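You operate a simulated robot arm through the tools that you are given. There is no shell and no other tool.

You are at the controls of a simulated two-armed robot. One attempt, no reset.

## Task
Move the white sensor to mark 2, clamp it and teach it.
Fine: its yellow button teaches it, once the knob is tight.

The check looks at the end state, three seconds after you hand in, the way a careful person would. Anything else that was tipped, shoved, dropped, spilled or broken makes it a failure.

## Robot
Two 7-joint arms with fingered hands on one trunk that stands fixed in place. Base frame: the origin is at the foot of the trunk, x ahead of it, y to its left, z up. Readings come in m, rad, newtons and seconds.
The left shoulder is at [0.07, 0.139, 1.033], the right one opposite. With the tool pointing down near the work surface each hand reaches from about 0.46 to 0.84 m from the base axis, measured 20 degrees to its own side. Payload 3.9 kg a hand.
Tool frame (each hand has its own): the origin (TCP) lies between the finger pads and is the grasp point; the fingertips stand 0.029 m ahead of it; z points along the fingers, y is the line along which they close. Largest opening 0.1 m; the body of the gripper starts 0.034 m behind the TCP. The gripper is a hand of 5 fingers: y runs from the thumb to the fingers, the wrist lies at [-0.015, -0.105, -0.177] in the tool frame, and closing takes about 1.5 s.
Orientation is that of the tool frame in the base frame, as a unit quaternion [w, x, y, z]. With the fingers straight down and the wrist toward the robot, the tool's x, y and z point along [0, 1, 0], [1, 0, 0] and [0, 0, -1] of the base frame.

## Interface
- The arms move only by the tool step_arm. It takes "left_deltas", "right_deltas" or both (then of equal length, played together; a hand with none holds still); each is a list of rows, each a list of 6 numbers: the shift along the base's x, y, z in m, then the turn, a rotation vector about the base's x, y, z in rad. In form: [[x, y, z, rx, ry, rz], ...]. A call has 1 to 20 rows; each row shifts and turns the commanded pose from where the row before left it. "left_jaw" and "right_jaw" are, for a hand that has rows, the gripper command, from -1 (shut) to 1 (fully open), values between in proportion, set as the call begins (left out, the last holds). Each row takes 0.2 s and may step no farther than 0.05 m and 0.15 rad from the row before; otherwise, or with a gripper value out of range, the whole call is refused. A pose out of reach is approached as far as the arm can. The call stops where the force on the tool passes 40 N (or 10 N more than at its start, if that is more) or the arm is blocked; 0.2 s more then pass. The fingers move at their own pace (about 0.153 m/s each) and stop on an object; they squeeze with about 23 N. The grip force told is the motor's: it shows also when the fingers shut on nothing. Time passes only in rows, and 0.2 s behind the last, so rows that do not move let the fingers close. It gives the time, the measured TCP pose, the force on the tool (base axes), the opening and the grip force at its end, in the units of the frame above (readings bear some noise), with the torque about the TCP (base axes, N m) and any sound that the robot's microphone picked up, and new pictures: "views" is both (left out), scene, wrist or none (wrist: the cameras of the hands that moved).
- Cameras (640 x 400 px; columns grow to the right, rows downward): "scene" is now at [0.1341, 0.0379, 1.3543]; the picture's right is [0.23, -0.97, 0.00], its down [-0.53, -0.13, -0.84] and it looks along [0.81, 0.20, -0.55] (base axes); focal length 364 px, centre (320, 200). "left" rides on the left gripper at [-0.065, -0.086, -0.121] in its tool frame; the picture's right is [-0.76, -0.31, 0.58], its down [0.59, -0.70, 0.40] and it looks along [0.28, 0.64, 0.71] (tool axes); focal length 247 px, centre (320, 200). "right" rides on the right gripper at [0.066, -0.086, -0.121] in its tool frame; the picture's right is [-0.76, 0.31, -0.58], its down [-0.59, -0.70, 0.40] and it looks along [-0.28, 0.64, 0.71] (tool axes); focal length 247 px, centre (320, 200). There is no depth. A picture from a camera that has moved, and an enlarged one, comes with that camera's place and axes in the base frame and with its lens. The place of the scene camera against the robot may be out by one fixed shift of up to 0.018 m in any direction.
- move_column(by): slides the trunk up (or, below 0, down) by that many m; the arms and the scene camera ride with it, the base frame stays. It gives what a move gives, with no picture.
- set_fingers(index, middle, ring, little, thumb_bend, thumb_turn, hand): sets how far each is bent, from 0 (flat) to 1 (curled in); at 0.3 the hand is open as for a grip, at 0.7 the pads meet at the TCP. One left out holds its place. A second passes; each finger stops where it meets its share of the squeeze, and holds until it gets a number again. A gripper value or a shape takes the hand back. It gives what a move gives, with no picture; readings hold the bend of each and the force on index, middle, ring, little, thumb and palm. thumb_turn goes from beside the hand (0) to across from the fingers (1), as for a grip.
- grasp_type(shape, hand): the hand has 5 fingers and takes this shape, open, in about a second: jaw (thumb against the fingers, like two jaws); tri (thumb and two fingers); tip (a fingertip pinch); poke (one finger out to press); point (the index stretched); flat (the hand flat); cup (the hand cupped); fist (a fist). The gripper value then closes the fingers along that shape, each until it touches; the sizes above hold for jaw. It gives what a move gives, with no picture.
- pan_tilt(pan, tilt): turns the head with the scene camera to pan (to the left, within 1.501 rad either way) and tilt (down, from -0.506 to 1.204), counted from straight ahead of the robot. It gives what a move gives, and a new picture of the scene camera.
- enlarge(camera, box): a new picture of the part [left, top, right, bottom] of that camera's present view, enlarged. The clock stands still meanwhile.
- hand_in(): hands the job in; it is judged then, once.

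Places have to be worked out from the pictures, the camera data and where the tool is seen. Open the grippers and draw the arms clear of the work before you hand the job in, unless the task says otherwise.

The tools are called after ">>>" by a JSON object that holds its "op" and its "data". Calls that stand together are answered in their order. step_arm: Moves the arms, as the interface text tells. Its arguments: {"type":"object","properties":{"left_deltas":{"type":"array","items":{"type":"array","items":{"type":"number"}}},"left_jaw":{"type":"number"},"right_deltas":{"type":"array","items":{"type":"array","items":{"type":"number"}}},"right_jaw":{"type":"number"},"views":{"type":"string","enum":["both","scene","wrist","none"]}},"required":[]} The other tools are called the same way: move_column (by) slides the trunk up or down; grasp_type (shape, hand) gives the hand a shape; set_fingers (index, middle, ring, little, thumb_bend, thumb_turn, hand) moves the fingers one by one; pan_tilt (pan, tilt) turns the head that bears the scene camera; enlarge (camera, box) takes an enlarged picture of a part of a camera's view; hand_in () hands the job in.

At the start:

```text
t: 0.0
left_eef_pos: [0.4709, 0.3906, 1.0935]
left_tool_rot: [0.001, 0.572, 0.82, 0.001]
left_force: [1.2, -0.3, 0.6]
left_ft_torque: [-0.02, -0.03, -0.02]
left_finger_gap: 0.1
left_grip_force: 0.1
left_shape: jaw
left_bend: [0.3, 0.3, 0.3, 0.3, 0.3, 0.98]
left_finger forces: [0.0, 0.0, 0.0, 0.1, 0.0, 0.0]
right_eef_pos: [0.5687, -0.0005, 1.0969]
right_tool_rot: [0.0, 0.572, 0.82, 0.0]
right_force: [0.1, -0.2, 0.1]
right_ft_torque: [-0.02, 0.01, -0.01]
right_finger_gap: 0.1
right_grip_force: 0.1
right_shape: jaw
right_bend: [0.3, 0.3, 0.3, 0.3, 0.3, 0.98]
right_finger forces: [0.0, 0.0, 0.0, 0.0, 0.0, 0.0]
trunk travel left (down, up): [-0.675, 0.165]
head pan, tilt: [0.237, 0.576]
```

scene: 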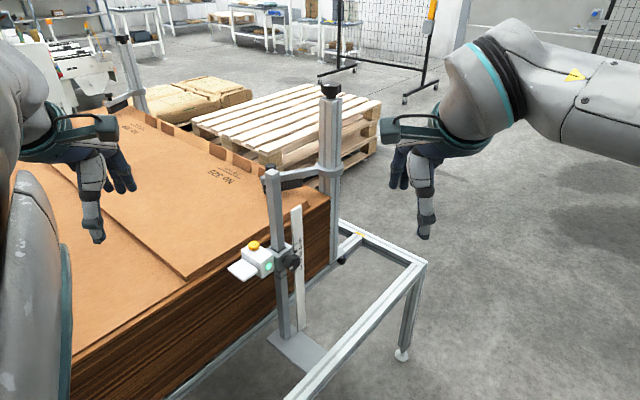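
right: 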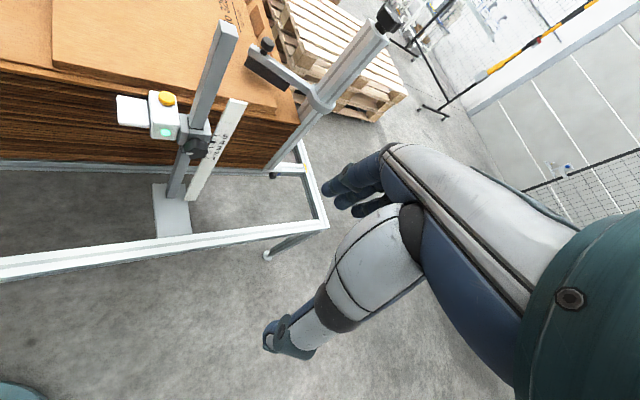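
left: 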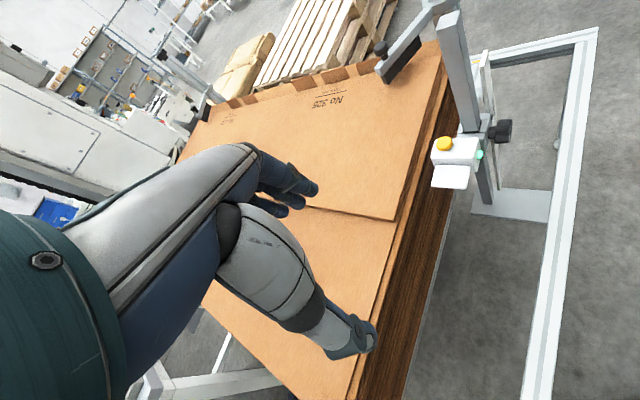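

The pictures show a post with a white sensor, a yellow button, a black knob and a scale strip. I'll enlarge each view of it first.

>>> {"op": "enlarge", "data": {"camera": "scene", "box": [210, 150, 370, 380]}}

>>> {"op": "enlarge", "data": {"camera": "right", "box": [100, 10, 280, 240]}}

>>> {"op": "enlarge", "data": {"camera": "left", "box": [400, 0, 560, 230]}}

```text
1.74 times, centred on (290, 265) of scene
camera zoom: at [0.1341, 0.0379, 1.3543], right [0.23, -0.97, 0.0], down [-0.53, -0.13, -0.84], along [0.81, 0.2, -0.55], focal length 633 px, centre (372, 87)
```

zoom: 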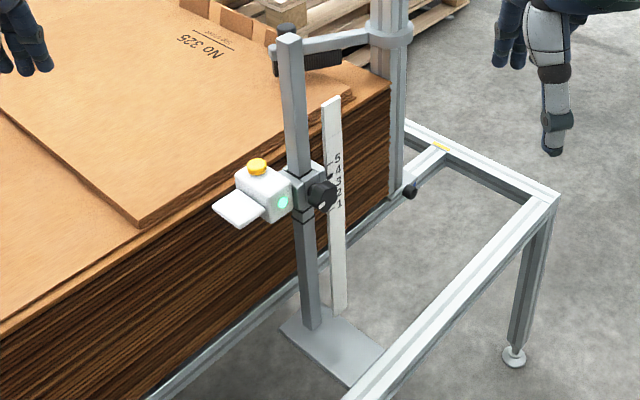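

```text
1.74 times, centred on (190, 125) of right
camera zoom: at [0.4655, 0.0316, 1.2165], right [0.55, -0.6, 0.58], down [-0.46, -0.8, -0.4], along [0.7, -0.04, -0.71], focal length 430 px, centre (546, 330)
```

zoom: 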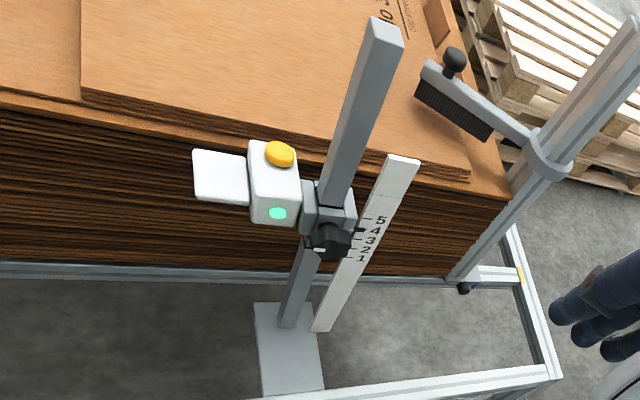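

```text
1.74 times, centred on (480, 115) of left
camera zoom: at [0.4122, 0.2999, 1.2155], right [-0.03, -0.82, -0.58], down [-0.86, 0.31, -0.4], along [0.5, 0.49, -0.71], focal length 430 px, centre (42, 348)
```

zoom: 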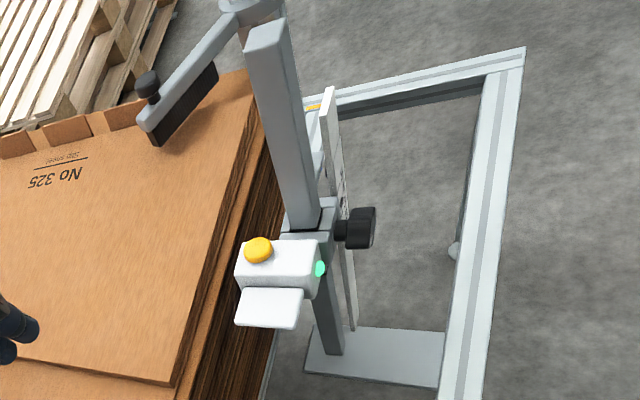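

The clamp's pointer seems to be at about mark 3–4. I'll zoom in harder on it.

>>> {"op": "enlarge", "data": {"camera": "scene", "box": [225, 220, 325, 290]}}

>>> {"op": "enlarge", "data": {"camera": "right", "box": [110, 80, 250, 170]}}

>>> {"op": "enlarge", "data": {"camera": "left", "box": [420, 90, 540, 200]}}

```text
5.71 times, centred on (275, 255) of scene
camera zoom: at [0.1341, 0.0379, 1.3543], right [0.23, -0.97, 0.0], down [-0.53, -0.13, -0.84], along [0.81, 0.2, -0.55], focal length 2080 px, centre (577, -114)
```

zoom: 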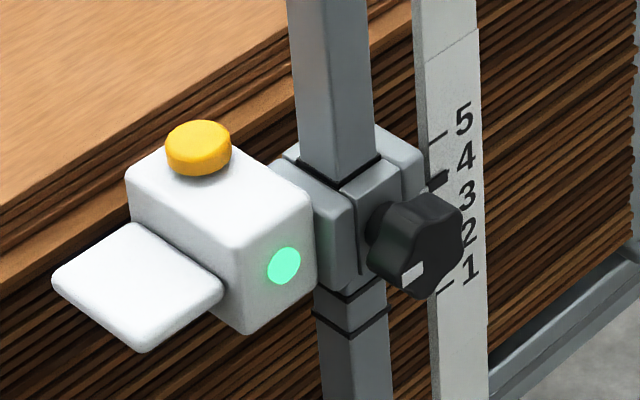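

```text
4.44 times, centred on (180, 125) of right
camera zoom: at [0.4655, 0.0316, 1.2165], right [0.55, -0.6, 0.58], down [-0.46, -0.8, -0.4], along [0.7, -0.04, -0.71], focal length 1098 px, centre (942, 533)
```

zoom: 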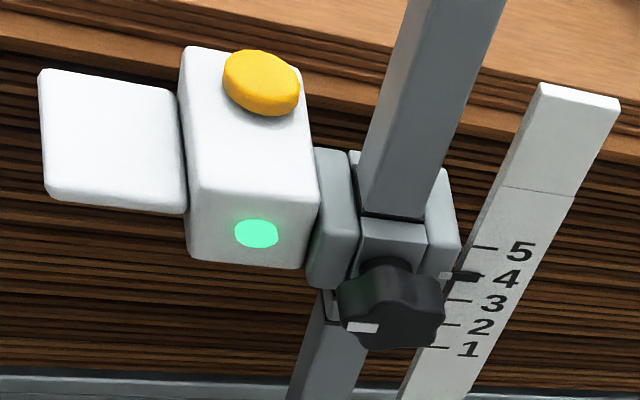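

```text
3.64 times, centred on (480, 145) of left
camera zoom: at [0.4122, 0.2999, 1.2155], right [-0.03, -0.82, -0.58], down [-0.86, 0.31, -0.4], along [0.5, 0.49, -0.71], focal length 898 px, centre (-262, 400)
```

zoom: 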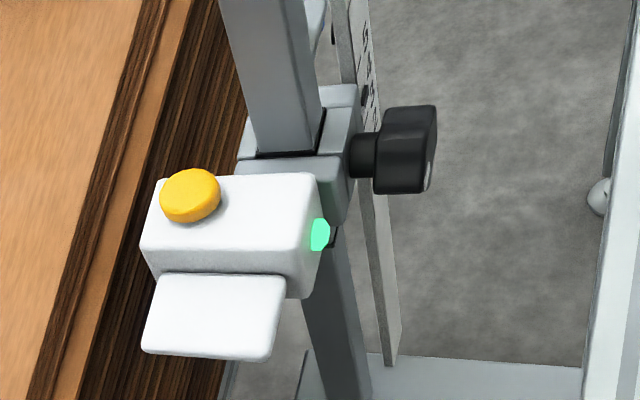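

The two wrist cameras triangulate as follows:
- Knob: about (0.694, 0.219, 0.809), with its axis pointing out along n≈(-0.5, -0.87, 0).
- Yellow button: about (0.690, 0.303, 0.845).
- Pointer: at about mark 4.

I plan to grip the knob from the front with the right hand, so that it also carries the weight of the carriage. First I'll turn the right hand, in free space, to face along the knob axis.

>>> {"op": "step_arm", "data": {"right_deltas": [[0, 0, 0, 0, 0, 0.139], [0, 0, 0, 0, 0, 0.139], [0, 0, 0, 0, 0, 0.139], [0, 0, 0, 0, 0, 0.139], [0, 0, 0, 0, 0, 0.139], [0, 0, 0, 0.1236, -0.0714, 0], [0, 0, 0, 0.1236, -0.0714, 0], [0, 0, 0, 0.1236, -0.0714, 0], [0, 0, 0, 0.1236, -0.0714, 0], [0, 0, 0, 0.1236, -0.0714, 0], [0, 0, 0, 0.1236, -0.0714, 0], [0, 0, 0, 0.1236, -0.0714, 0], [0, 0, 0, 0.1236, -0.0714, 0], [0, 0, 0, 0.1236, -0.0714, 0], [0, 0, 0, 0.1236, -0.0714, 0], [0, 0, 0, 0.1236, -0.0714, 0]]}}

```text
t: 3.4
left_eef_pos: [0.4708, 0.3902, 1.0938]
left_tool_rot: [0.0, 0.572, 0.821, 0.0]
left_force: [-0.4, 0.0, 0.4]
left_ft_torque: [0.04, 0.0, 0.01]
left_finger_gap: 0.0997
left_grip_force: 0.0
left_shape: jaw
left_bend: [0.3, 0.3, 0.3, 0.3, 0.3, 0.98]
left_finger forces: [0.0, 0.0, 0.0, 0.0, 0.0, 0.0]
right_eef_pos: [0.5701, -0.0002, 1.0984]
right_tool_rot: [-0.013, 0.363, 0.605, 0.708]
right_force: [0.7, -0.5, 0.3]
right_ft_torque: [0.0, 0.01, -0.02]
right_finger_gap: 0.0995
right_grip_force: 0.1
right_shape: jaw
right_bend: [0.3, 0.3, 0.3, 0.3, 0.3, 0.98]
right_finger forces: [0.1, 0.0, 0.2, 0.1, 0.0, 0.0]
right hand out of reach, approached as far as the arm can: row 2, 3, 4, 5
trunk travel left (down, up): [-0.675, 0.165]
head pan, tilt: [0.237, 0.576]
camera scene: at [0.1346, 0.0383, 1.3543], right [0.23, -0.97, 0.0], down [-0.53, -0.13, -0.84], along [0.81, 0.2, -0.55], focal length 364 px, centre (320, 200)
camera right: at [0.4216, -0.054, 1.0573], right [0.41, -0.9, -0.14], down [0.31, 0.28, -0.91], along [0.86, 0.33, 0.4], focal length 247 px, centre (320, 200)
```

scene: 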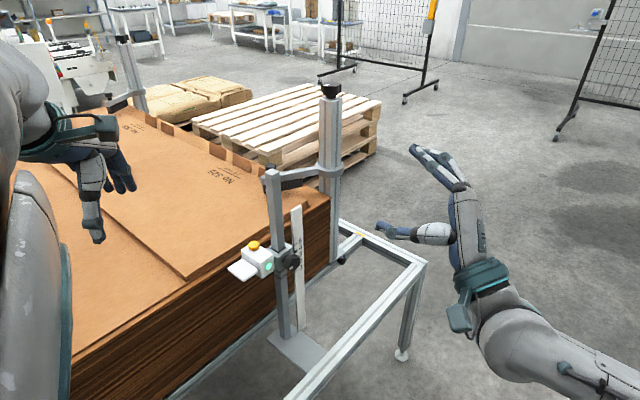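
right: 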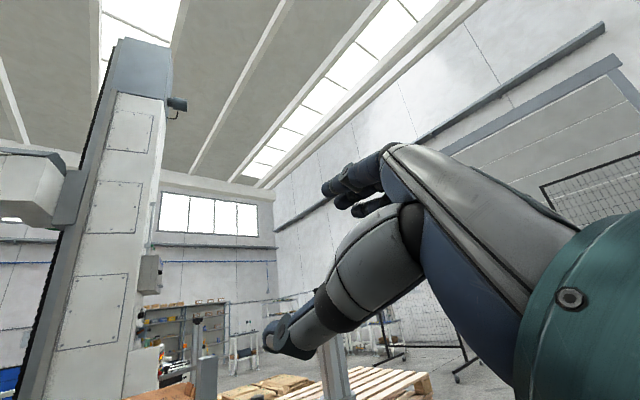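

The right hand now faces along the knob axis, rolled about 32° to the right. I'll lower it to a standoff in front of the knob.

>>> {"op": "step_arm", "data": {"right_deltas": [[0.004, 0.008, -0.036, 0, 0, 0], [0.004, 0.008, -0.036, 0, 0, 0], [0.004, 0.008, -0.036, 0, 0, 0], [0.004, 0.008, -0.036, 0, 0, 0], [0.004, 0.008, -0.036, 0, 0, 0], [0.004, 0.008, -0.036, 0, 0, 0], [0.004, 0.008, -0.036, 0, 0, 0], [0.004, 0.008, -0.036, 0, 0, 0], [0, 0, 0, 0, 0, 0]]}}

```text
t: 5.4
left_eef_pos: [0.4688, 0.3906, 1.094]
left_tool_rot: [0.001, 0.572, 0.821, 0.0]
left_force: [-0.1, 0.4, -0.7]
left_ft_torque: [0.0, -0.02, 0.01]
left_finger_gap: 0.0998
left_grip_force: 0.0
left_shape: jaw
left_bend: [0.3, 0.3, 0.3, 0.3, 0.3, 0.98]
left_finger forces: [0.1, 0.0, 0.1, 0.0, 0.0, 0.1]
right_eef_pos: [0.5986, 0.0632, 0.8096]
right_tool_rot: [-0.011, 0.364, 0.606, 0.708]
right_force: [0.1, -0.5, 0.5]
right_ft_torque: [0.02, 0.02, -0.02]
right_finger_gap: 0.0999
right_grip_force: 0.0
right_shape: jaw
right_bend: [0.3, 0.3, 0.3, 0.3, 0.3, 0.98]
right_finger forces: [0.1, 0.1, 0.0, 0.0, 0.0, 0.1]
trunk travel left (down, up): [-0.675, 0.165]
head pan, tilt: [0.237, 0.576]
camera scene: at [0.1336, 0.0375, 1.3544], right [0.23, -0.97, 0.0], down [-0.53, -0.13, -0.84], along [0.82, 0.2, -0.54], focal length 364 px, centre (320, 200)
camera right: at [0.4508, 0.0093, 0.7697], right [0.41, -0.9, -0.14], down [0.31, 0.28, -0.91], along [0.86, 0.33, 0.4], focal length 247 px, centre (320, 200)
```

scene: 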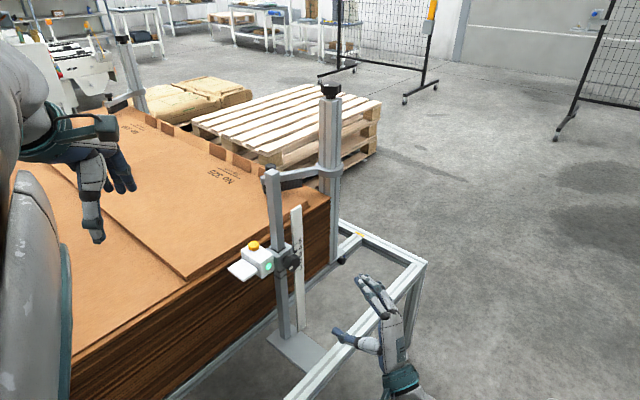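
right: 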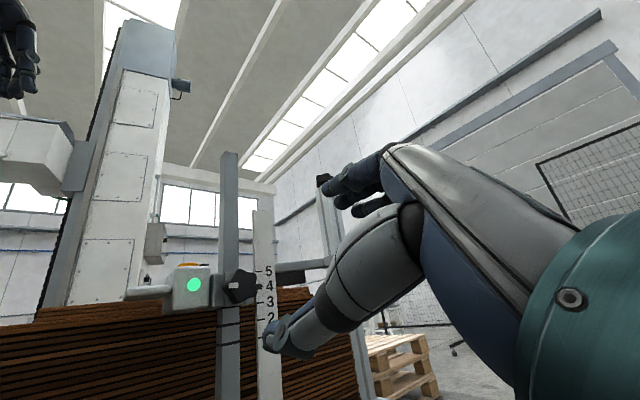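

This view is nearly level with the knob. I'll enlarge it to read the pointer, the knob axis and the height.

>>> {"op": "enlarge", "data": {"camera": "right", "box": [110, 240, 310, 360]}}

```text
3.20 times, centred on (210, 300) of right
camera zoom: at [0.4508, 0.0093, 0.7697], right [0.41, -0.9, -0.14], down [0.31, 0.28, -0.91], along [0.86, 0.33, 0.4], focal length 790 px, centre (672, -120)
```

zoom: 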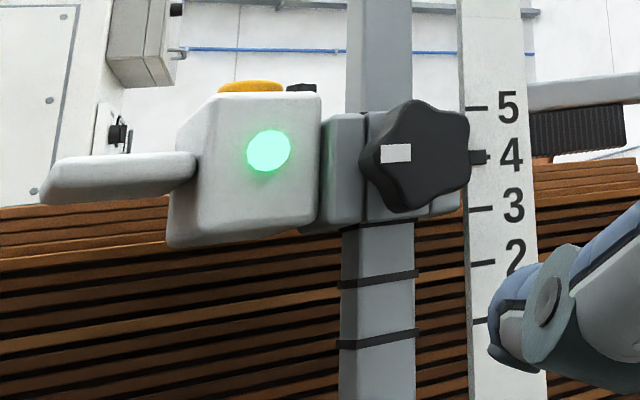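

The pointer is exactly on 4, and the refined knob position agrees at (0.693, 0.218, 0.808). I'll switch the right hand to the three-finger shape and move in to 8 cm from the knob.

>>> {"op": "grasp_type", "data": {"hand": "right", "shape": "tri"}}

>>> {"op": "step_arm", "data": {"right_deltas": [[0.0185, 0.029, 0, 0, 0, 0], [0.0185, 0.029, 0, 0, 0, 0], [0.0185, 0.029, 0, 0, 0, 0], [0, 0, 0, 0, 0, 0]]}}

```text
t: 6.3
left_eef_pos: [0.4702, 0.3907, 1.0935]
left_tool_rot: [0.001, 0.572, 0.821, 0.0]
left_force: [-0.8, 0.2, 0.6]
left_ft_torque: [0.03, 0.0, -0.03]
left_finger_gap: 0.0995
left_grip_force: 0.1
left_shape: jaw
left_bend: [0.3, 0.3, 0.3, 0.3, 0.3, 0.98]
left_finger forces: [0.1, 0.1, 0.0, 0.0, 0.1, 0.0]
right_eef_pos: [0.5987, 0.0644, 0.8097]
right_tool_rot: [-0.011, 0.364, 0.606, 0.707]
right_force: [-0.6, -0.4, 0.4]
right_ft_torque: [-0.01, -0.02, 0.01]
right_finger_gap: 0.0995
right_grip_force: 0.0
right_shape: tri
right_bend: [0.3, 0.3, 0.99, 0.99, 0.3, 0.98]
right_finger forces: [0.0, 0.0, 0.0, 0.1, 0.0, 0.0]
trunk travel left (down, up): [-0.675, 0.165]
head pan, tilt: [0.237, 0.576]
```

```text
t: 7.3
left_eef_pos: [0.4704, 0.3903, 1.0941]
left_tool_rot: [0.0, 0.571, 0.821, 0.0]
left_force: [0.0, -0.4, 0.2]
left_ft_torque: [0.02, -0.01, 0.0]
left_finger_gap: 0.0998
left_grip_force: 0.1
left_shape: jaw
left_bend: [0.3, 0.3, 0.3, 0.3, 0.3, 0.98]
left_finger forces: [0.0, 0.1, 0.0, 0.0, 0.0, 0.0]
right_eef_pos: [0.6562, 0.1509, 0.8073]
right_tool_rot: [-0.011, 0.363, 0.606, 0.708]
right_force: [0.1, -0.4, 0.0]
right_ft_torque: [0.03, 0.02, -0.01]
right_finger_gap: 0.0997
right_grip_force: 0.1
right_shape: tri
right_bend: [0.3, 0.3, 0.99, 0.99, 0.3, 0.98]
right_finger forces: [0.1, 0.0, 0.0, 0.0, 0.1, 0.0]
trunk travel left (down, up): [-0.675, 0.165]
head pan, tilt: [0.237, 0.576]
camera scene: at [0.134, 0.037, 1.3544], right [0.23, -0.97, 0.0], down [-0.53, -0.13, -0.84], along [0.81, 0.2, -0.54], focal length 364 px, centre (320, 200)
camera right: at [0.5085, 0.097, 0.7688], right [0.41, -0.9, -0.14], down [0.31, 0.28, -0.91], along [0.86, 0.33, 0.4], focal length 247 px, centre (320, 200)
```

scene: 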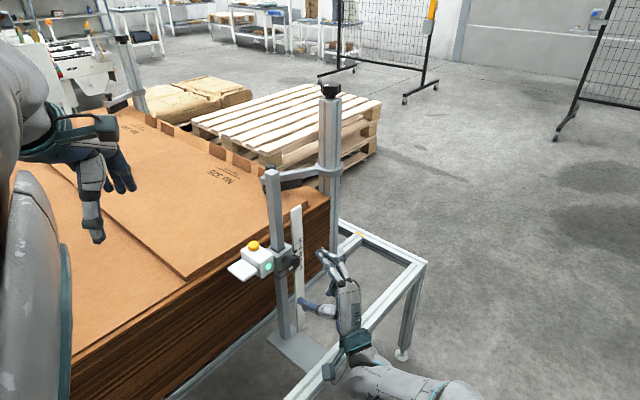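
right: 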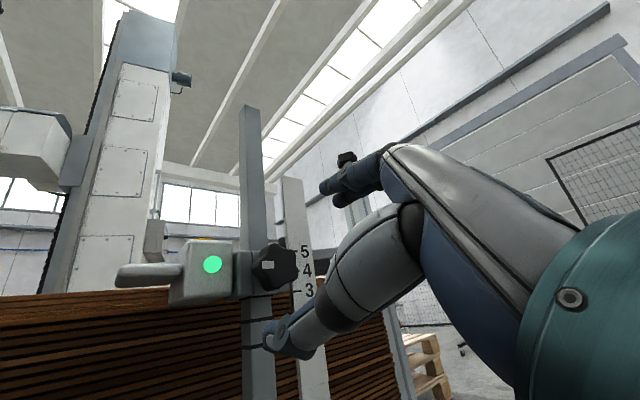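

I'm 8 cm in front of the knob and all is free. I'll test how far the hand can roll in the loosening direction (counter-clockwise as seen from the hand) before touching anything.

>>> {"op": "step_arm", "data": {"right_deltas": [[0, 0, 0, -0.07, -0.1212, 0], [0, 0, 0, -0.07, -0.1212, 0], [0, 0, 0, -0.07, -0.1212, 0], [0, 0, 0, -0.07, -0.1212, 0], [0, 0, 0, -0.07, -0.1212, 0], [0, 0, 0, -0.07, -0.1212, 0], [0, 0, 0, -0.07, -0.1212, 0], [0, 0, 0, -0.07, -0.1212, 0], [0, 0, 0, -0.07, -0.1212, 0], [0, 0, 0, -0.07, -0.1212, 0], [0, 0, 0, -0.07, -0.1212, 0], [0, 0, 0, -0.07, -0.1212, 0]]}}

```text
t: 9.9
left_eef_pos: [0.4699, 0.3897, 1.0933]
left_tool_rot: [0.0, 0.572, 0.82, 0.001]
left_force: [0.1, -0.2, -0.9]
left_ft_torque: [0.01, 0.02, 0.0]
left_finger_gap: 0.0996
left_grip_force: 0.1
left_shape: jaw
left_bend: [0.3, 0.3, 0.3, 0.3, 0.3, 0.98]
left_finger forces: [0.0, 0.0, 0.0, 0.0, 0.1, 0.0]
right_eef_pos: [0.6365, 0.1197, 0.8275]
right_tool_rot: [0.519, -0.209, 0.675, 0.481]
right_force: [-0.2, 1.0, -0.2]
right_ft_torque: [0.0, -0.04, 0.01]
right_finger_gap: 0.0998
right_grip_force: 0.0
right_shape: tri
right_bend: [0.3, 0.3, 0.99, 0.99, 0.3, 0.98]
right_finger forces: [0.0, 0.1, 0.0, 0.1, 0.0, 0.0]
right hand out of reach, approached as far as the arm can: row 3, 4, 5, 6, 7, 8, 10
trunk travel left (down, up): [-0.675, 0.165]
head pan, tilt: [0.237, 0.576]
camera scene: at [0.134, 0.0375, 1.3543], right [0.23, -0.97, 0.0], down [-0.53, -0.13, -0.84], along [0.81, 0.2, -0.54], focal length 364 px, centre (320, 200)
camera right: at [0.6182, -0.0105, 0.7308], right [-0.25, -0.53, 0.81], down [0.97, -0.1, 0.23], along [-0.04, 0.84, 0.53], focal length 247 px, centre (320, 200)
```

scene: 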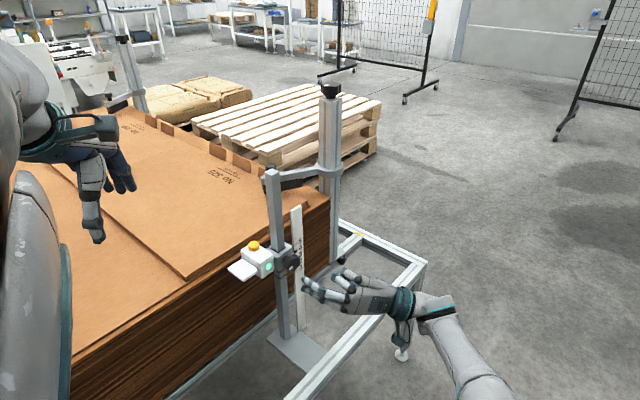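
right: 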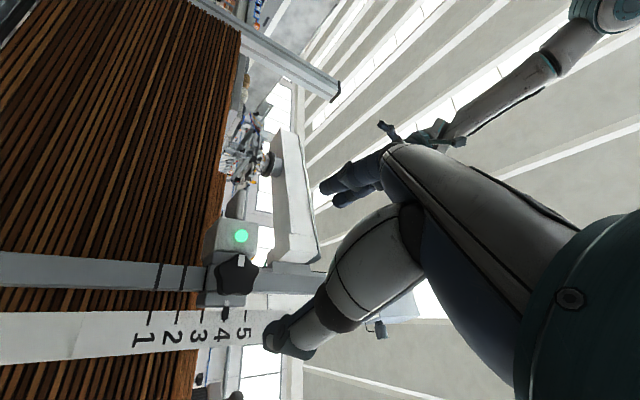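

The hand rolled the full 96°, but the TCP drifted a few centimetres along the way. I'll check whether the proper standoff can be reached at this roll.

>>> {"op": "step_arm", "data": {"right_deltas": [[0.009, 0.015, -0.01, 0, 0, 0], [0.009, 0.015, -0.01, 0, 0, 0], [0, 0, 0, 0, 0, 0]], "views": "none"}}

```text
t: 10.7
left_eef_pos: [0.4706, 0.3894, 1.0933]
left_tool_rot: [0.0, 0.571, 0.821, 0.0]
left_force: [-0.4, 0.6, -0.2]
left_ft_torque: [0.03, 0.01, 0.01]
left_finger_gap: 0.0999
left_grip_force: 0.0
left_shape: jaw
left_bend: [0.3, 0.3, 0.3, 0.3, 0.3, 0.98]
left_finger forces: [0.0, 0.0, 0.1, 0.0, 0.0, 0.1]
right_eef_pos: [0.6347, 0.1304, 0.8243]
right_tool_rot: [0.52, -0.209, 0.675, 0.48]
right_force: [0.0, -0.5, -1.2]
right_ft_torque: [0.02, -0.01, 0.0]
right_finger_gap: 0.0996
right_grip_force: 0.1
right_shape: tri
right_bend: [0.3, 0.3, 0.99, 0.99, 0.3, 0.98]
right_finger forces: [0.0, 0.0, 0.0, 0.1, 0.0, 0.1]
right hand out of reach, approached as far as the arm can: row 1, 2
trunk travel left (down, up): [-0.675, 0.165]
head pan, tilt: [0.237, 0.576]
```

The limit looks like plain reach: the wrist is about 0.62 m from the shoulder, so lowering the trunk should help. I'll first look left to see whether the left arm would clear the stack.

>>> {"op": "pan_tilt", "data": {"pan": 0.9, "tilt": 0.9}}

>>> {"op": "pan_tilt", "data": {"pan": 1.3, "tilt": 1.15}}

>>> {"op": "pan_tilt", "data": {"pan": -0.5, "tilt": 0.9}}

```text
t: 11.7
left_eef_pos: [0.4702, 0.3902, 1.0941]
left_tool_rot: [0.0, 0.572, 0.821, -0.001]
left_force: [0.4, 1.8, -0.2]
left_ft_torque: [0.02, 0.02, -0.01]
left_finger_gap: 0.0998
left_grip_force: 0.1
left_shape: jaw
left_bend: [0.3, 0.3, 0.3, 0.3, 0.3, 0.98]
left_finger forces: [0.1, 0.1, 0.1, 0.0, 0.0, 0.0]
right_eef_pos: [0.6355, 0.1307, 0.824]
right_tool_rot: [0.519, -0.208, 0.676, 0.48]
right_force: [0.4, -0.1, -0.3]
right_ft_torque: [-0.02, 0.01, -0.02]
right_finger_gap: 0.0998
right_grip_force: 0.1
right_shape: tri
right_bend: [0.3, 0.3, 0.99, 0.99, 0.3, 0.98]
right_finger forces: [0.0, 0.0, 0.0, 0.1, 0.0, 0.0]
trunk travel left (down, up): [-0.675, 0.165]
head pan, tilt: [0.901, 0.901]
camera scene: at [0.0945, 0.0761, 1.3274], right [0.78, -0.62, 0.0], down [-0.49, -0.61, -0.62], along [0.39, 0.49, -0.78], focal length 364 px, centre (320, 200)
```

scene: 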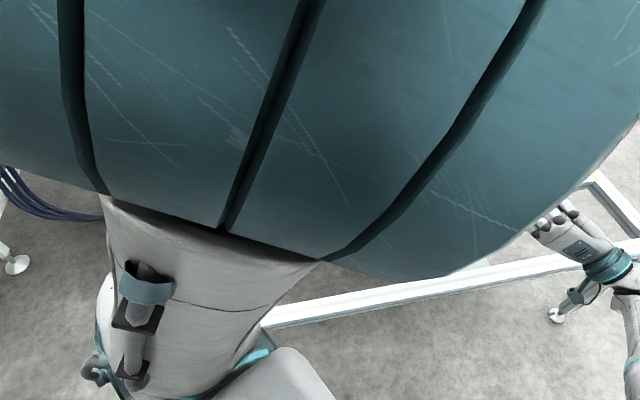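

```text
t: 12.6
left_eef_pos: [0.4697, 0.3898, 1.0946]
left_tool_rot: [0.0, 0.571, 0.821, 0.001]
left_force: [0.2, -0.8, -0.1]
left_ft_torque: [0.01, 0.0, 0.01]
left_finger_gap: 0.0999
left_grip_force: 0.0
left_shape: jaw
left_bend: [0.3, 0.3, 0.3, 0.3, 0.3, 0.98]
left_finger forces: [0.0, 0.0, 0.0, 0.0, 0.1, 0.0]
right_eef_pos: [0.6345, 0.1305, 0.8254]
right_tool_rot: [0.519, -0.209, 0.676, 0.48]
right_force: [-0.4, -0.3, 0.1]
right_ft_torque: [0.03, -0.02, 0.02]
right_finger_gap: 0.0997
right_grip_force: 0.1
right_shape: tri
right_bend: [0.3, 0.3, 0.99, 0.99, 0.3, 0.98]
right_finger forces: [0.1, 0.1, 0.0, 0.0, 0.0, 0.1]
trunk travel left (down, up): [-0.675, 0.165]
head pan, tilt: [1.3, 1.15]
camera scene: at [0.0635, 0.0744, 1.3105], right [0.96, -0.27, 0.0], down [-0.24, -0.88, -0.41], along [0.11, 0.39, -0.91], focal length 364 px, centre (320, 200)
```

scene: 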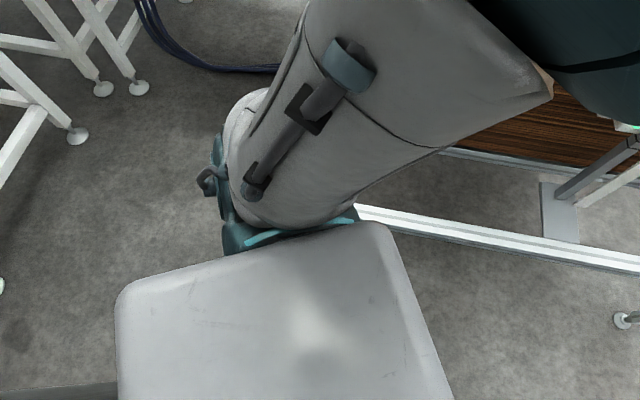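

```text
t: 14.4
left_eef_pos: [0.4698, 0.3911, 1.0935]
left_tool_rot: [0.0, 0.571, 0.821, 0.0]
left_force: [-1.4, -0.4, 0.6]
left_ft_torque: [0.0, -0.01, 0.0]
left_finger_gap: 0.0998
left_grip_force: 0.1
left_shape: jaw
left_bend: [0.3, 0.3, 0.3, 0.3, 0.3, 0.98]
left_finger forces: [0.2, 0.1, 0.0, 0.0, 0.0, 0.0]
right_eef_pos: [0.6356, 0.1298, 0.8238]
right_tool_rot: [0.519, -0.208, 0.676, 0.48]
right_force: [-0.7, -0.3, -0.7]
right_ft_torque: [0.0, -0.02, 0.01]
right_finger_gap: 0.0999
right_grip_force: 0.1
right_shape: tri
right_bend: [0.3, 0.3, 0.99, 0.99, 0.3, 0.98]
right_finger forces: [0.0, 0.0, 0.1, 0.0, 0.0, 0.0]
trunk travel left (down, up): [-0.675, 0.165]
head pan, tilt: [-0.499, 0.901]
camera scene: at [0.1138, -0.0191, 1.3274], right [-0.48, -0.88, 0.0], down [-0.69, 0.37, -0.62], along [0.55, -0.3, -0.78], focal length 364 px, centre (320, 200)
```

scene: 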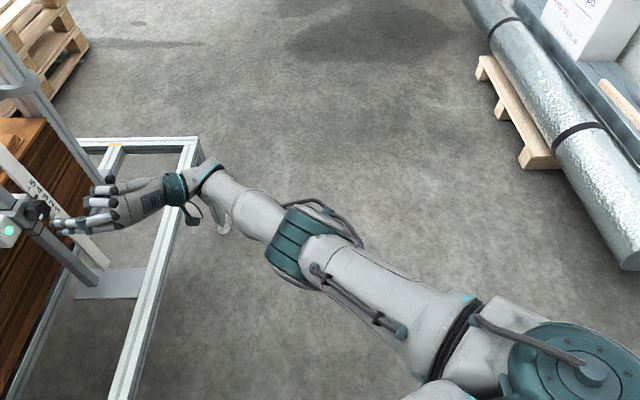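

The right arm is fully stretched, so reach is indeed the limit. I'll pull the right hand back and up, rolling it back as it goes, and raise the left hand. Then I'll lower the trunk.

>>> {"op": "step_arm", "data": {"right_deltas": [[-0.0054, -0.0092, 0.0172, 0.07, 0.1212, 0], [-0.0054, -0.0092, 0.0172, 0.07, 0.1212, 0], [-0.0054, -0.0092, 0.0172, 0.07, 0.1212, 0], [-0.0054, -0.0092, 0.0172, 0.07, 0.1212, 0], [-0.0054, -0.0092, 0.0172, 0.07, 0.1212, 0], [-0.0054, -0.0092, 0.0172, 0.07, 0.1212, 0], [-0.0054, -0.0092, 0.0172, 0.07, 0.1212, 0], [-0.0054, -0.0092, 0.0172, 0.07, 0.1212, 0], [-0.0054, -0.0092, 0.0172, 0.07, 0.1212, 0], [-0.0054, -0.0092, 0.0172, 0.07, 0.1212, 0], [-0.0054, -0.0092, 0.0172, 0.07, 0.1212, 0], [-0.0054, -0.0092, 0.0172, 0.07, 0.1212, 0]], "left_deltas": [[0, 0, 0.01, 0, 0, 0], [0, 0, 0.01, 0, 0, 0], [0, 0, 0.01, 0, 0, 0], [0, 0, 0.01, 0, 0, 0], [0, 0, 0.01, 0, 0, 0], [0, 0, 0.01, 0, 0, 0], [0, 0, 0.01, 0, 0, 0], [0, 0, 0.01, 0, 0, 0], [0, 0, 0.01, 0, 0, 0], [0, 0, 0.01, 0, 0, 0], [0, 0, 0.01, 0, 0, 0], [0, 0, 0.01, 0, 0, 0]], "views": "none"}}

>>> {"op": "pan_tilt", "data": {"pan": 0.237, "tilt": 0.576}}

```text
t: 17.0
left_eef_pos: [0.4688, 0.3888, 1.2151]
left_tool_rot: [0.001, 0.572, 0.821, 0.001]
left_force: [0.7, -0.2, 0.4]
left_ft_torque: [-0.02, -0.01, -0.04]
left_finger_gap: 0.0998
left_grip_force: 0.2
left_shape: jaw
left_bend: [0.3, 0.3, 0.3, 0.3, 0.3, 0.98]
left_finger forces: [0.0, 0.0, 0.0, 0.0, 0.1, 0.1]
right_eef_pos: [0.5688, 0.0171, 1.0321]
right_tool_rot: [-0.012, 0.364, 0.606, 0.708]
right_force: [0.0, -0.7, -0.1]
right_ft_torque: [0.03, 0.02, 0.02]
right_finger_gap: 0.0999
right_grip_force: 0.0
right_shape: tri
right_bend: [0.3, 0.3, 0.99, 0.99, 0.3, 0.98]
right_finger forces: [0.0, 0.1, 0.1, 0.0, 0.1, 0.0]
trunk travel left (down, up): [-0.675, 0.165]
head pan, tilt: [-0.499, 0.901]
```

```text
t: 18.1
left_eef_pos: [0.4708, 0.3882, 1.2149]
left_tool_rot: [-0.001, 0.571, 0.821, 0.0]
left_force: [-0.3, 0.3, -0.8]
left_ft_torque: [0.0, -0.02, 0.02]
left_finger_gap: 0.0999
left_grip_force: 0.0
left_shape: jaw
left_bend: [0.3, 0.3, 0.3, 0.3, 0.3, 0.98]
left_finger forces: [0.0, 0.1, 0.0, 0.1, 0.0, 0.0]
right_eef_pos: [0.5708, 0.0174, 1.0317]
right_tool_rot: [-0.01, 0.363, 0.606, 0.707]
right_force: [-0.3, 0.9, -0.9]
right_ft_torque: [0.03, -0.01, -0.01]
right_finger_gap: 0.1001
right_grip_force: 0.0
right_shape: tri
right_bend: [0.3, 0.3, 0.99, 0.99, 0.3, 0.98]
right_finger forces: [0.1, 0.1, 0.0, 0.0, 0.0, 0.0]
trunk travel left (down, up): [-0.675, 0.165]
head pan, tilt: [0.237, 0.576]
camera scene: at [0.1341, 0.0378, 1.3543], right [0.23, -0.97, 0.0], down [-0.53, -0.13, -0.84], along [0.82, 0.2, -0.55], focal length 364 px, centre (320, 200)
```

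scene: 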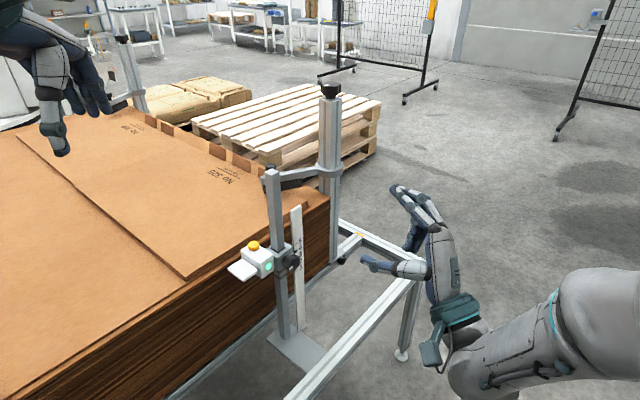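

Both arms are clear. I'll lower the trunk in two steps and watch the forces.

>>> {"op": "move_column", "data": {"by": -0.1}}

>>> {"op": "move_column", "data": {"by": -0.12}}

>>> {"op": "pan_tilt", "data": {"pan": 0.3, "tilt": 0.4}}

```text
t: 19.4
left_eef_pos: [0.4693, 0.39, 1.1135]
left_tool_rot: [0.0, 0.572, 0.821, 0.0]
left_force: [-0.1, 0.2, -0.4]
left_ft_torque: [0.02, 0.05, -0.02]
left_finger_gap: 0.0997
left_grip_force: 0.0
left_shape: jaw
left_bend: [0.3, 0.3, 0.3, 0.3, 0.3, 0.98]
left_finger forces: [0.1, 0.0, 0.0, 0.0, 0.0, 0.1]
right_eef_pos: [0.5685, 0.0176, 0.9321]
right_tool_rot: [-0.011, 0.365, 0.606, 0.707]
right_force: [-0.3, 0.5, 0.2]
right_ft_torque: [-0.04, 0.03, -0.03]
right_finger_gap: 0.0994
right_grip_force: 0.0
right_shape: tri
right_bend: [0.3, 0.3, 0.99, 0.99, 0.3, 0.98]
right_finger forces: [0.0, 0.1, 0.0, 0.0, 0.0, 0.0]
trunk travel left (down, up): [-0.575, 0.265]
head pan, tilt: [0.237, 0.576]
```

```text
t: 20.9
left_eef_pos: [0.4689, 0.3895, 0.9943]
left_tool_rot: [0.0, 0.571, 0.821, 0.0]
left_force: [0.1, -0.5, 0.0]
left_ft_torque: [0.0, 0.0, -0.03]
left_finger_gap: 0.0995
left_grip_force: 0.0
left_shape: jaw
left_bend: [0.3, 0.3, 0.3, 0.3, 0.3, 0.98]
left_finger forces: [0.1, 0.0, 0.0, 0.0, 0.0, 0.1]
right_eef_pos: [0.5699, 0.017, 0.8121]
right_tool_rot: [-0.011, 0.365, 0.606, 0.707]
right_force: [-0.9, 0.1, -1.2]
right_ft_torque: [0.01, -0.02, -0.01]
right_finger_gap: 0.0998
right_grip_force: 0.1
right_shape: tri
right_bend: [0.3, 0.3, 0.99, 0.99, 0.3, 0.98]
right_finger forces: [0.0, 0.0, 0.0, 0.1, 0.0, 0.1]
trunk travel left (down, up): [-0.455, 0.385]
head pan, tilt: [0.237, 0.576]
```

```text
t: 21.6
left_eef_pos: [0.4703, 0.3892, 0.993]
left_tool_rot: [0.0, 0.572, 0.821, 0.001]
left_force: [0.1, -0.8, -0.4]
left_ft_torque: [0.01, -0.02, -0.02]
left_finger_gap: 0.0998
left_grip_force: 0.0
left_shape: jaw
left_bend: [0.3, 0.3, 0.3, 0.3, 0.3, 0.98]
left_finger forces: [0.0, 0.0, 0.0, 0.0, 0.0, 0.0]
right_eef_pos: [0.5698, 0.0177, 0.8117]
right_tool_rot: [-0.012, 0.365, 0.605, 0.707]
right_force: [0.6, -0.2, 1.1]
right_ft_torque: [0.0, -0.01, -0.01]
right_finger_gap: 0.0997
right_grip_force: 0.0
right_shape: tri
right_bend: [0.3, 0.3, 0.99, 0.99, 0.3, 0.98]
right_finger forces: [0.0, 0.0, 0.1, 0.1, 0.0, 0.1]
trunk travel left (down, up): [-0.455, 0.385]
head pan, tilt: [0.3, 0.4]
camera scene: at [0.136, 0.0444, 1.1504], right [0.3, -0.96, 0.0], down [-0.37, -0.12, -0.92], along [0.88, 0.27, -0.39], focal length 364 px, centre (320, 200)
```

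scene: 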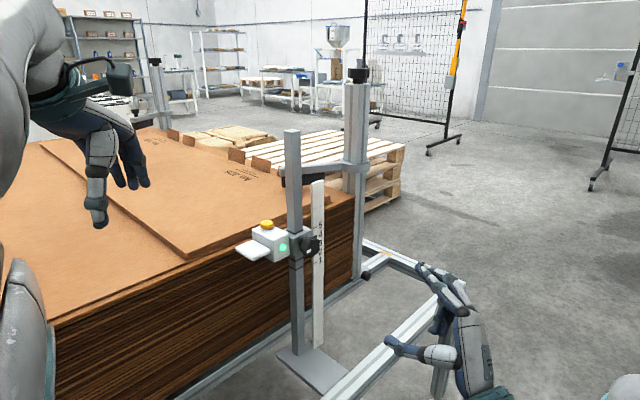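

The trunk is down with no contact. I'll move the right hand back to the 8 cm standoff and repeat the roll test.

>>> {"op": "step_arm", "data": {"right_deltas": [[0.021, 0.033, -0.001, 0, 0, 0], [0.021, 0.033, -0.001, 0, 0, 0], [0.021, 0.033, -0.001, 0, 0, 0], [0.021, 0.033, 0, 0, 0, 0], [0, 0, 0, -0.07, -0.1212, 0], [0, 0, 0, -0.07, -0.1212, 0], [0, 0, 0, -0.07, -0.1212, 0], [0, 0, 0, -0.07, -0.1212, 0], [0, 0, 0, -0.07, -0.1212, 0], [0, 0, 0, -0.07, -0.1212, 0], [0, 0, 0, -0.07, -0.1212, 0], [0, 0, 0, -0.07, -0.1212, 0], [0, 0, 0, -0.07, -0.1212, 0], [0, 0, 0, -0.07, -0.1212, 0], [0, 0, 0, -0.07, -0.1212, 0], [0, 0, 0, -0.07, -0.1212, 0]], "views": "scene"}}

```text
t: 25.1
left_eef_pos: [0.4696, 0.3887, 0.9944]
left_tool_rot: [0.0, 0.571, 0.821, 0.001]
left_force: [1.3, 0.5, -0.2]
left_ft_torque: [0.02, 0.05, 0.03]
left_finger_gap: 0.0997
left_grip_force: 0.0
left_shape: jaw
left_bend: [0.3, 0.3, 0.3, 0.3, 0.3, 0.98]
left_finger forces: [0.0, 0.0, 0.0, 0.0, 0.0, 0.0]
right_eef_pos: [0.6534, 0.15, 0.8089]
right_tool_rot: [0.519, -0.21, 0.675, 0.481]
right_force: [0.4, 0.2, 0.8]
right_ft_torque: [0.0, 0.01, 0.01]
right_finger_gap: 0.1
right_grip_force: 0.0
right_shape: tri
right_bend: [0.3, 0.3, 0.99, 0.99, 0.3, 0.98]
right_finger forces: [0.1, 0.1, 0.0, 0.0, 0.0, 0.0]
trunk travel left (down, up): [-0.455, 0.385]
head pan, tilt: [0.3, 0.4]
camera scene: at [0.1359, 0.0444, 1.1504], right [0.3, -0.96, 0.0], down [-0.37, -0.12, -0.92], along [0.88, 0.27, -0.39], focal length 364 px, centre (320, 200)
```

scene: 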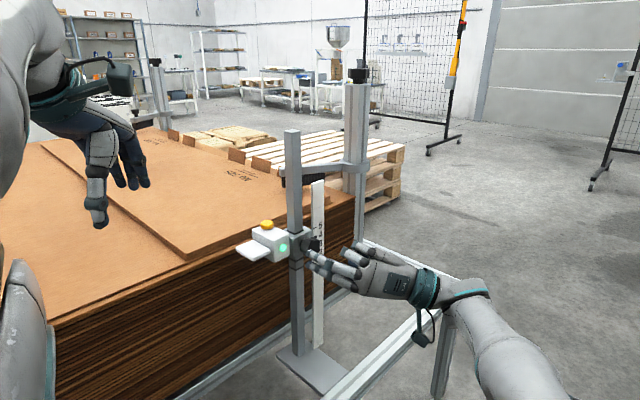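

At this trunk height the whole roll range holds with no drift. Now I'll test the other direction, back past the start to about -85°.

>>> {"op": "step_arm", "data": {"right_deltas": [[0, 0, 0, 0.07, 0.1212, 0], [0, 0, 0, 0.07, 0.1212, 0], [0, 0, 0, 0.07, 0.1212, 0], [0, 0, 0, 0.07, 0.1212, 0], [0, 0, 0, 0.07, 0.1212, 0], [0, 0, 0, 0.07, 0.1212, 0], [0, 0, 0, 0.07, 0.1212, 0], [0, 0, 0, 0.07, 0.1212, 0], [0, 0, 0, 0.07, 0.1212, 0], [0, 0, 0, 0.07, 0.1212, 0], [0, 0, 0, 0.07, 0.1212, 0], [0, 0, 0, 0.07, 0.1212, 0], [0, 0, 0, 0.07, 0.1212, 0], [0, 0, 0, 0.07, 0.1212, 0], [0, 0, 0, 0.07, 0.1212, 0], [0, 0, 0, 0.07, 0.1212, 0], [0, 0, 0, 0.07, 0.1212, 0], [0, 0, 0, 0.07, 0.1212, 0]]}}

```text
t: 28.9
left_eef_pos: [0.4699, 0.3903, 0.9951]
left_tool_rot: [0.0, 0.571, 0.821, 0.001]
left_force: [1.1, -0.2, -0.3]
left_ft_torque: [-0.05, -0.01, -0.01]
left_finger_gap: 0.1001
left_grip_force: 0.1
left_shape: jaw
left_bend: [0.3, 0.3, 0.3, 0.3, 0.3, 0.98]
left_finger forces: [0.1, 0.0, 0.0, 0.1, 0.0, 0.0]
right_eef_pos: [0.6534, 0.1496, 0.8086]
right_tool_rot: [-0.3, 0.58, 0.405, 0.641]
right_force: [-0.6, -0.7, 0.0]
right_ft_torque: [-0.01, 0.04, -0.05]
right_finger_gap: 0.0998
right_grip_force: 0.1
right_shape: tri
right_bend: [0.3, 0.3, 0.99, 0.99, 0.3, 0.98]
right_finger forces: [0.1, 0.1, 0.0, 0.0, 0.1, 0.0]
trunk travel left (down, up): [-0.455, 0.385]
head pan, tilt: [0.3, 0.4]
camera scene: at [0.1359, 0.0443, 1.1504], right [0.3, -0.96, 0.0], down [-0.37, -0.11, -0.92], along [0.88, 0.27, -0.39], focal length 364 px, centre (320, 200)
camera right: at [0.5096, 0.0932, 0.8566], right [0.09, -0.72, -0.69], down [-0.31, 0.64, -0.7], along [0.95, 0.28, -0.17], focal length 247 px, centre (320, 200)
```

scene: 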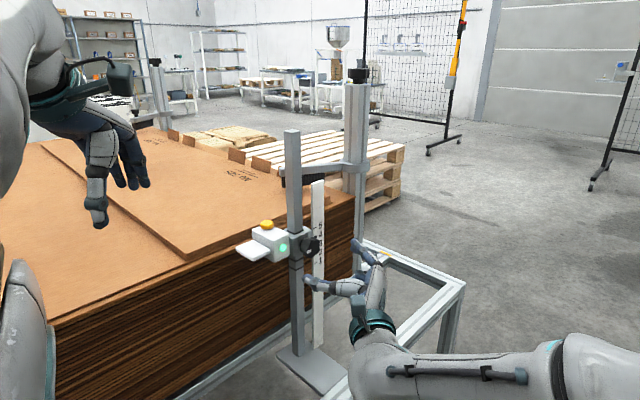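
right: 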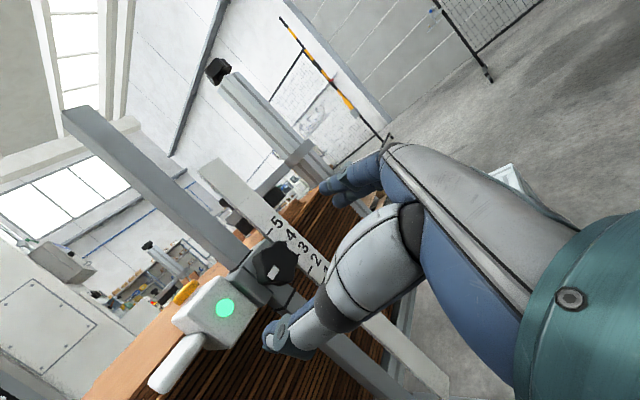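

Rolls from -80° to +64° are all reachable, which is about 2.5 rad in one grip. I'll partly close the fingers, roll to about -65° and advance so that the fingertips straddle the knob without touching the lamp face.

>>> {"op": "step_arm", "data": {"right_deltas": [[0, 0, 0, -0.065, -0.1126, 0], [0, 0, 0, -0.065, -0.1126, 0], [0.005, 0.0087, 0, 0, 0, 0], [0.005, 0.0087, 0, 0, 0, 0], [0.005, 0.0087, 0, 0, 0, 0], [0.005, 0.0087, 0, 0, 0, 0]], "right_jaw": 0.3}}

>>> {"op": "enlarge", "data": {"camera": "scene", "box": [230, 210, 390, 310]}}

```text
t: 30.2
left_eef_pos: [0.4699, 0.3902, 0.9946]
left_tool_rot: [0.0, 0.571, 0.821, 0.0]
left_force: [0.6, 0.3, 0.6]
left_ft_torque: [0.03, 0.0, 0.0]
left_finger_gap: 0.0993
left_grip_force: 0.1
left_shape: jaw
left_bend: [0.3, 0.3, 0.3, 0.3, 0.3, 0.98]
left_finger forces: [0.1, 0.0, 0.0, 0.0, 0.1, 0.1]
right_eef_pos: [0.6734, 0.1843, 0.8091]
right_tool_rot: [-0.212, 0.522, 0.477, 0.674]
right_force: [0.5, 0.2, 0.2]
right_ft_torque: [0.03, 0.0, -0.02]
right_finger_gap: 0.0653
right_grip_force: 0.1
right_shape: tri
right_bend: [0.4, 0.37, 0.99, 0.99, 0.3, 0.99]
right_finger forces: [0.0, 0.1, 0.1, 0.0, 0.0, 0.1]
trunk travel left (down, up): [-0.455, 0.385]
head pan, tilt: [0.3, 0.4]
camera scene: at [0.1361, 0.0445, 1.1504], right [0.3, -0.96, 0.0], down [-0.37, -0.12, -0.92], along [0.88, 0.27, -0.39], focal length 364 px, centre (320, 200)
camera right: at [0.5213, 0.133, 0.8308], right [0.23, -0.8, -0.56], down [-0.14, 0.54, -0.83], along [0.96, 0.27, 0.01], focal length 247 px, centre (320, 200)
```

scene: 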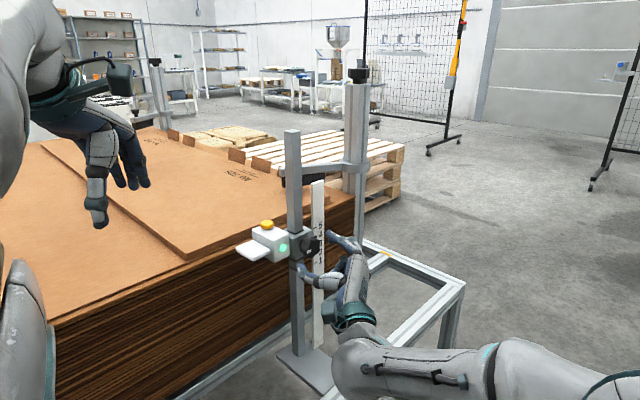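
right: 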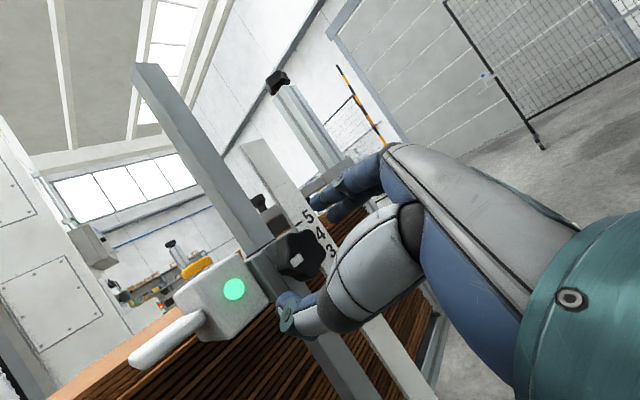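

```text
4.00 times, centred on (310, 260) of scene
camera zoom: at [0.1361, 0.0445, 1.1504], right [0.3, -0.96, 0.0], down [-0.37, -0.12, -0.92], along [0.88, 0.27, -0.39], focal length 1456 px, centre (360, -40)
```

zoom: 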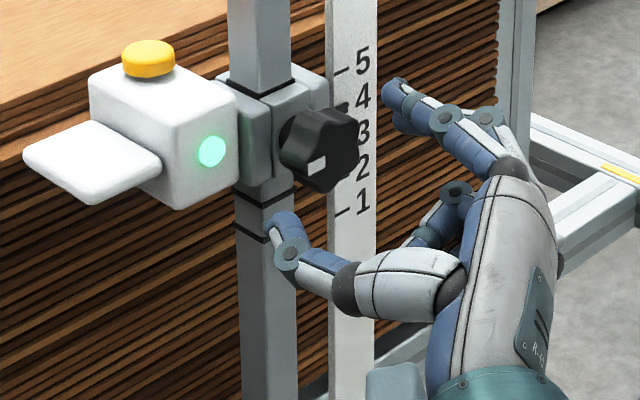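

The fingers straddle the knob, thumb below-left and fingers upper-right. I'll advance the last 2.4 cm slowly.

>>> {"op": "step_arm", "data": {"right_deltas": [[0.004, 0.0069, 0, 0, 0, 0], [0.004, 0.0069, 0, 0, 0, 0], [0.004, 0.0069, 0, 0, 0, 0], [0, 0, 0, 0, 0, 0]]}}

>>> {"op": "enlarge", "data": {"camera": "scene", "box": [250, 210, 370, 285]}}

>>> {"op": "enlarge", "data": {"camera": "right", "box": [160, 180, 400, 330]}}

```text
t: 31.2
left_eef_pos: [0.4699, 0.3883, 0.994]
left_tool_rot: [-0.001, 0.571, 0.821, 0.0]
left_force: [-0.1, 0.4, -0.3]
left_ft_torque: [0.01, 0.03, 0.01]
left_finger_gap: 0.0998
left_grip_force: 0.1
left_shape: jaw
left_bend: [0.3, 0.3, 0.3, 0.3, 0.3, 0.98]
left_finger forces: [0.1, 0.1, 0.0, 0.1, 0.1, 0.1]
right_eef_pos: [0.6864, 0.2045, 0.8092]
right_tool_rot: [-0.213, 0.522, 0.477, 0.675]
right_force: [0.1, -0.4, 0.0]
right_ft_torque: [0.01, 0.0, -0.03]
right_finger_gap: 0.0654
right_grip_force: 0.0
right_shape: tri
right_bend: [0.4, 0.37, 0.99, 0.99, 0.3, 0.99]
right_finger forces: [0.0, 0.0, 0.0, 0.0, 0.0, 0.0]
trunk travel left (down, up): [-0.455, 0.385]
head pan, tilt: [0.3, 0.4]
camera scene: at [0.1359, 0.0444, 1.1504], right [0.3, -0.96, 0.0], down [-0.37, -0.12, -0.92], along [0.88, 0.27, -0.39], focal length 364 px, centre (320, 200)
camera right: at [0.5337, 0.1526, 0.8309], right [0.23, -0.8, -0.56], down [-0.14, 0.54, -0.83], along [0.96, 0.27, 0.01], focal length 247 px, centre (320, 200)
```

scene: 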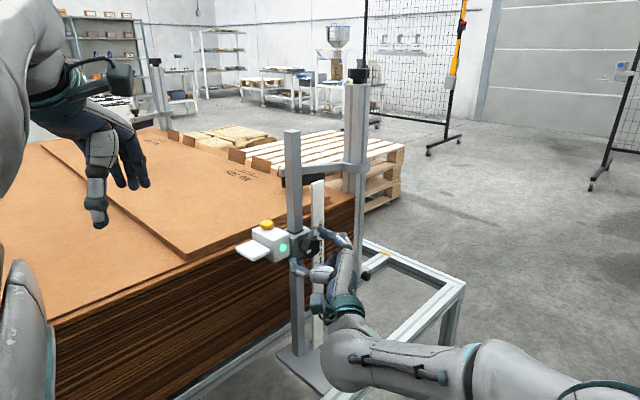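
right: 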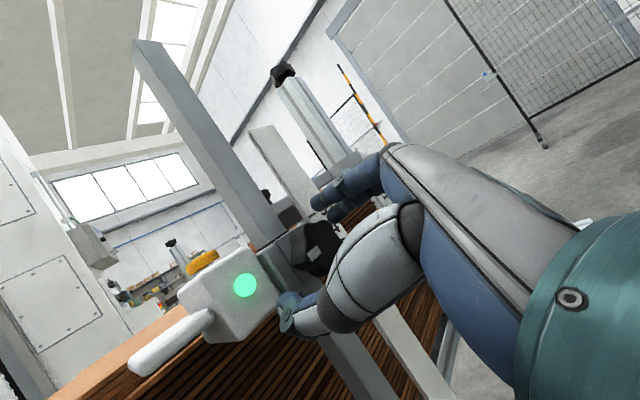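

```text
5.33 times, centred on (310, 248) of scene
camera zoom: at [0.1359, 0.0444, 1.1504], right [0.3, -0.96, 0.0], down [-0.37, -0.12, -0.92], along [0.88, 0.27, -0.39], focal length 1942 px, centre (373, -53)
```

zoom: 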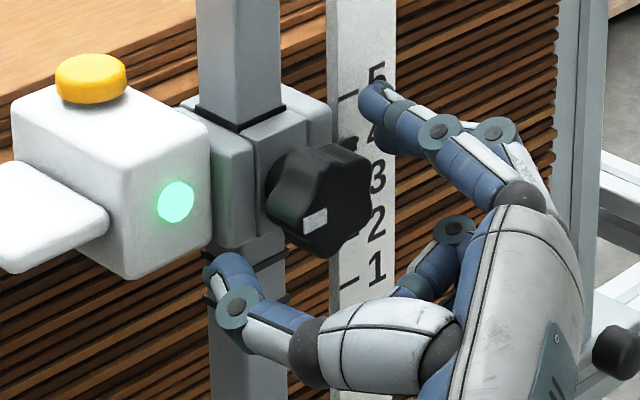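

```text
2.67 times, centred on (280, 255) of right
camera zoom: at [0.5337, 0.1526, 0.8309], right [0.23, -0.8, -0.56], down [-0.14, 0.54, -0.83], along [0.96, 0.27, 0.01], focal length 659 px, centre (427, 53)
```

zoom: 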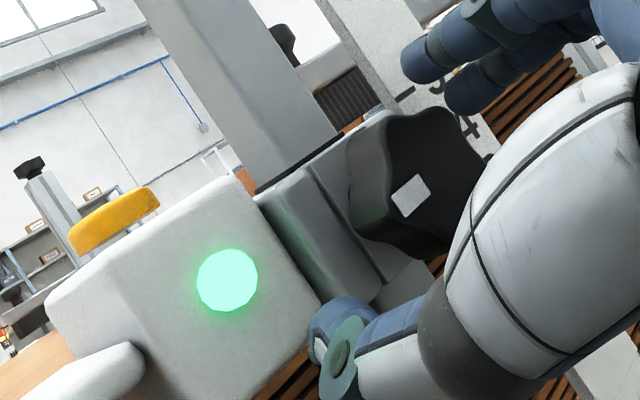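

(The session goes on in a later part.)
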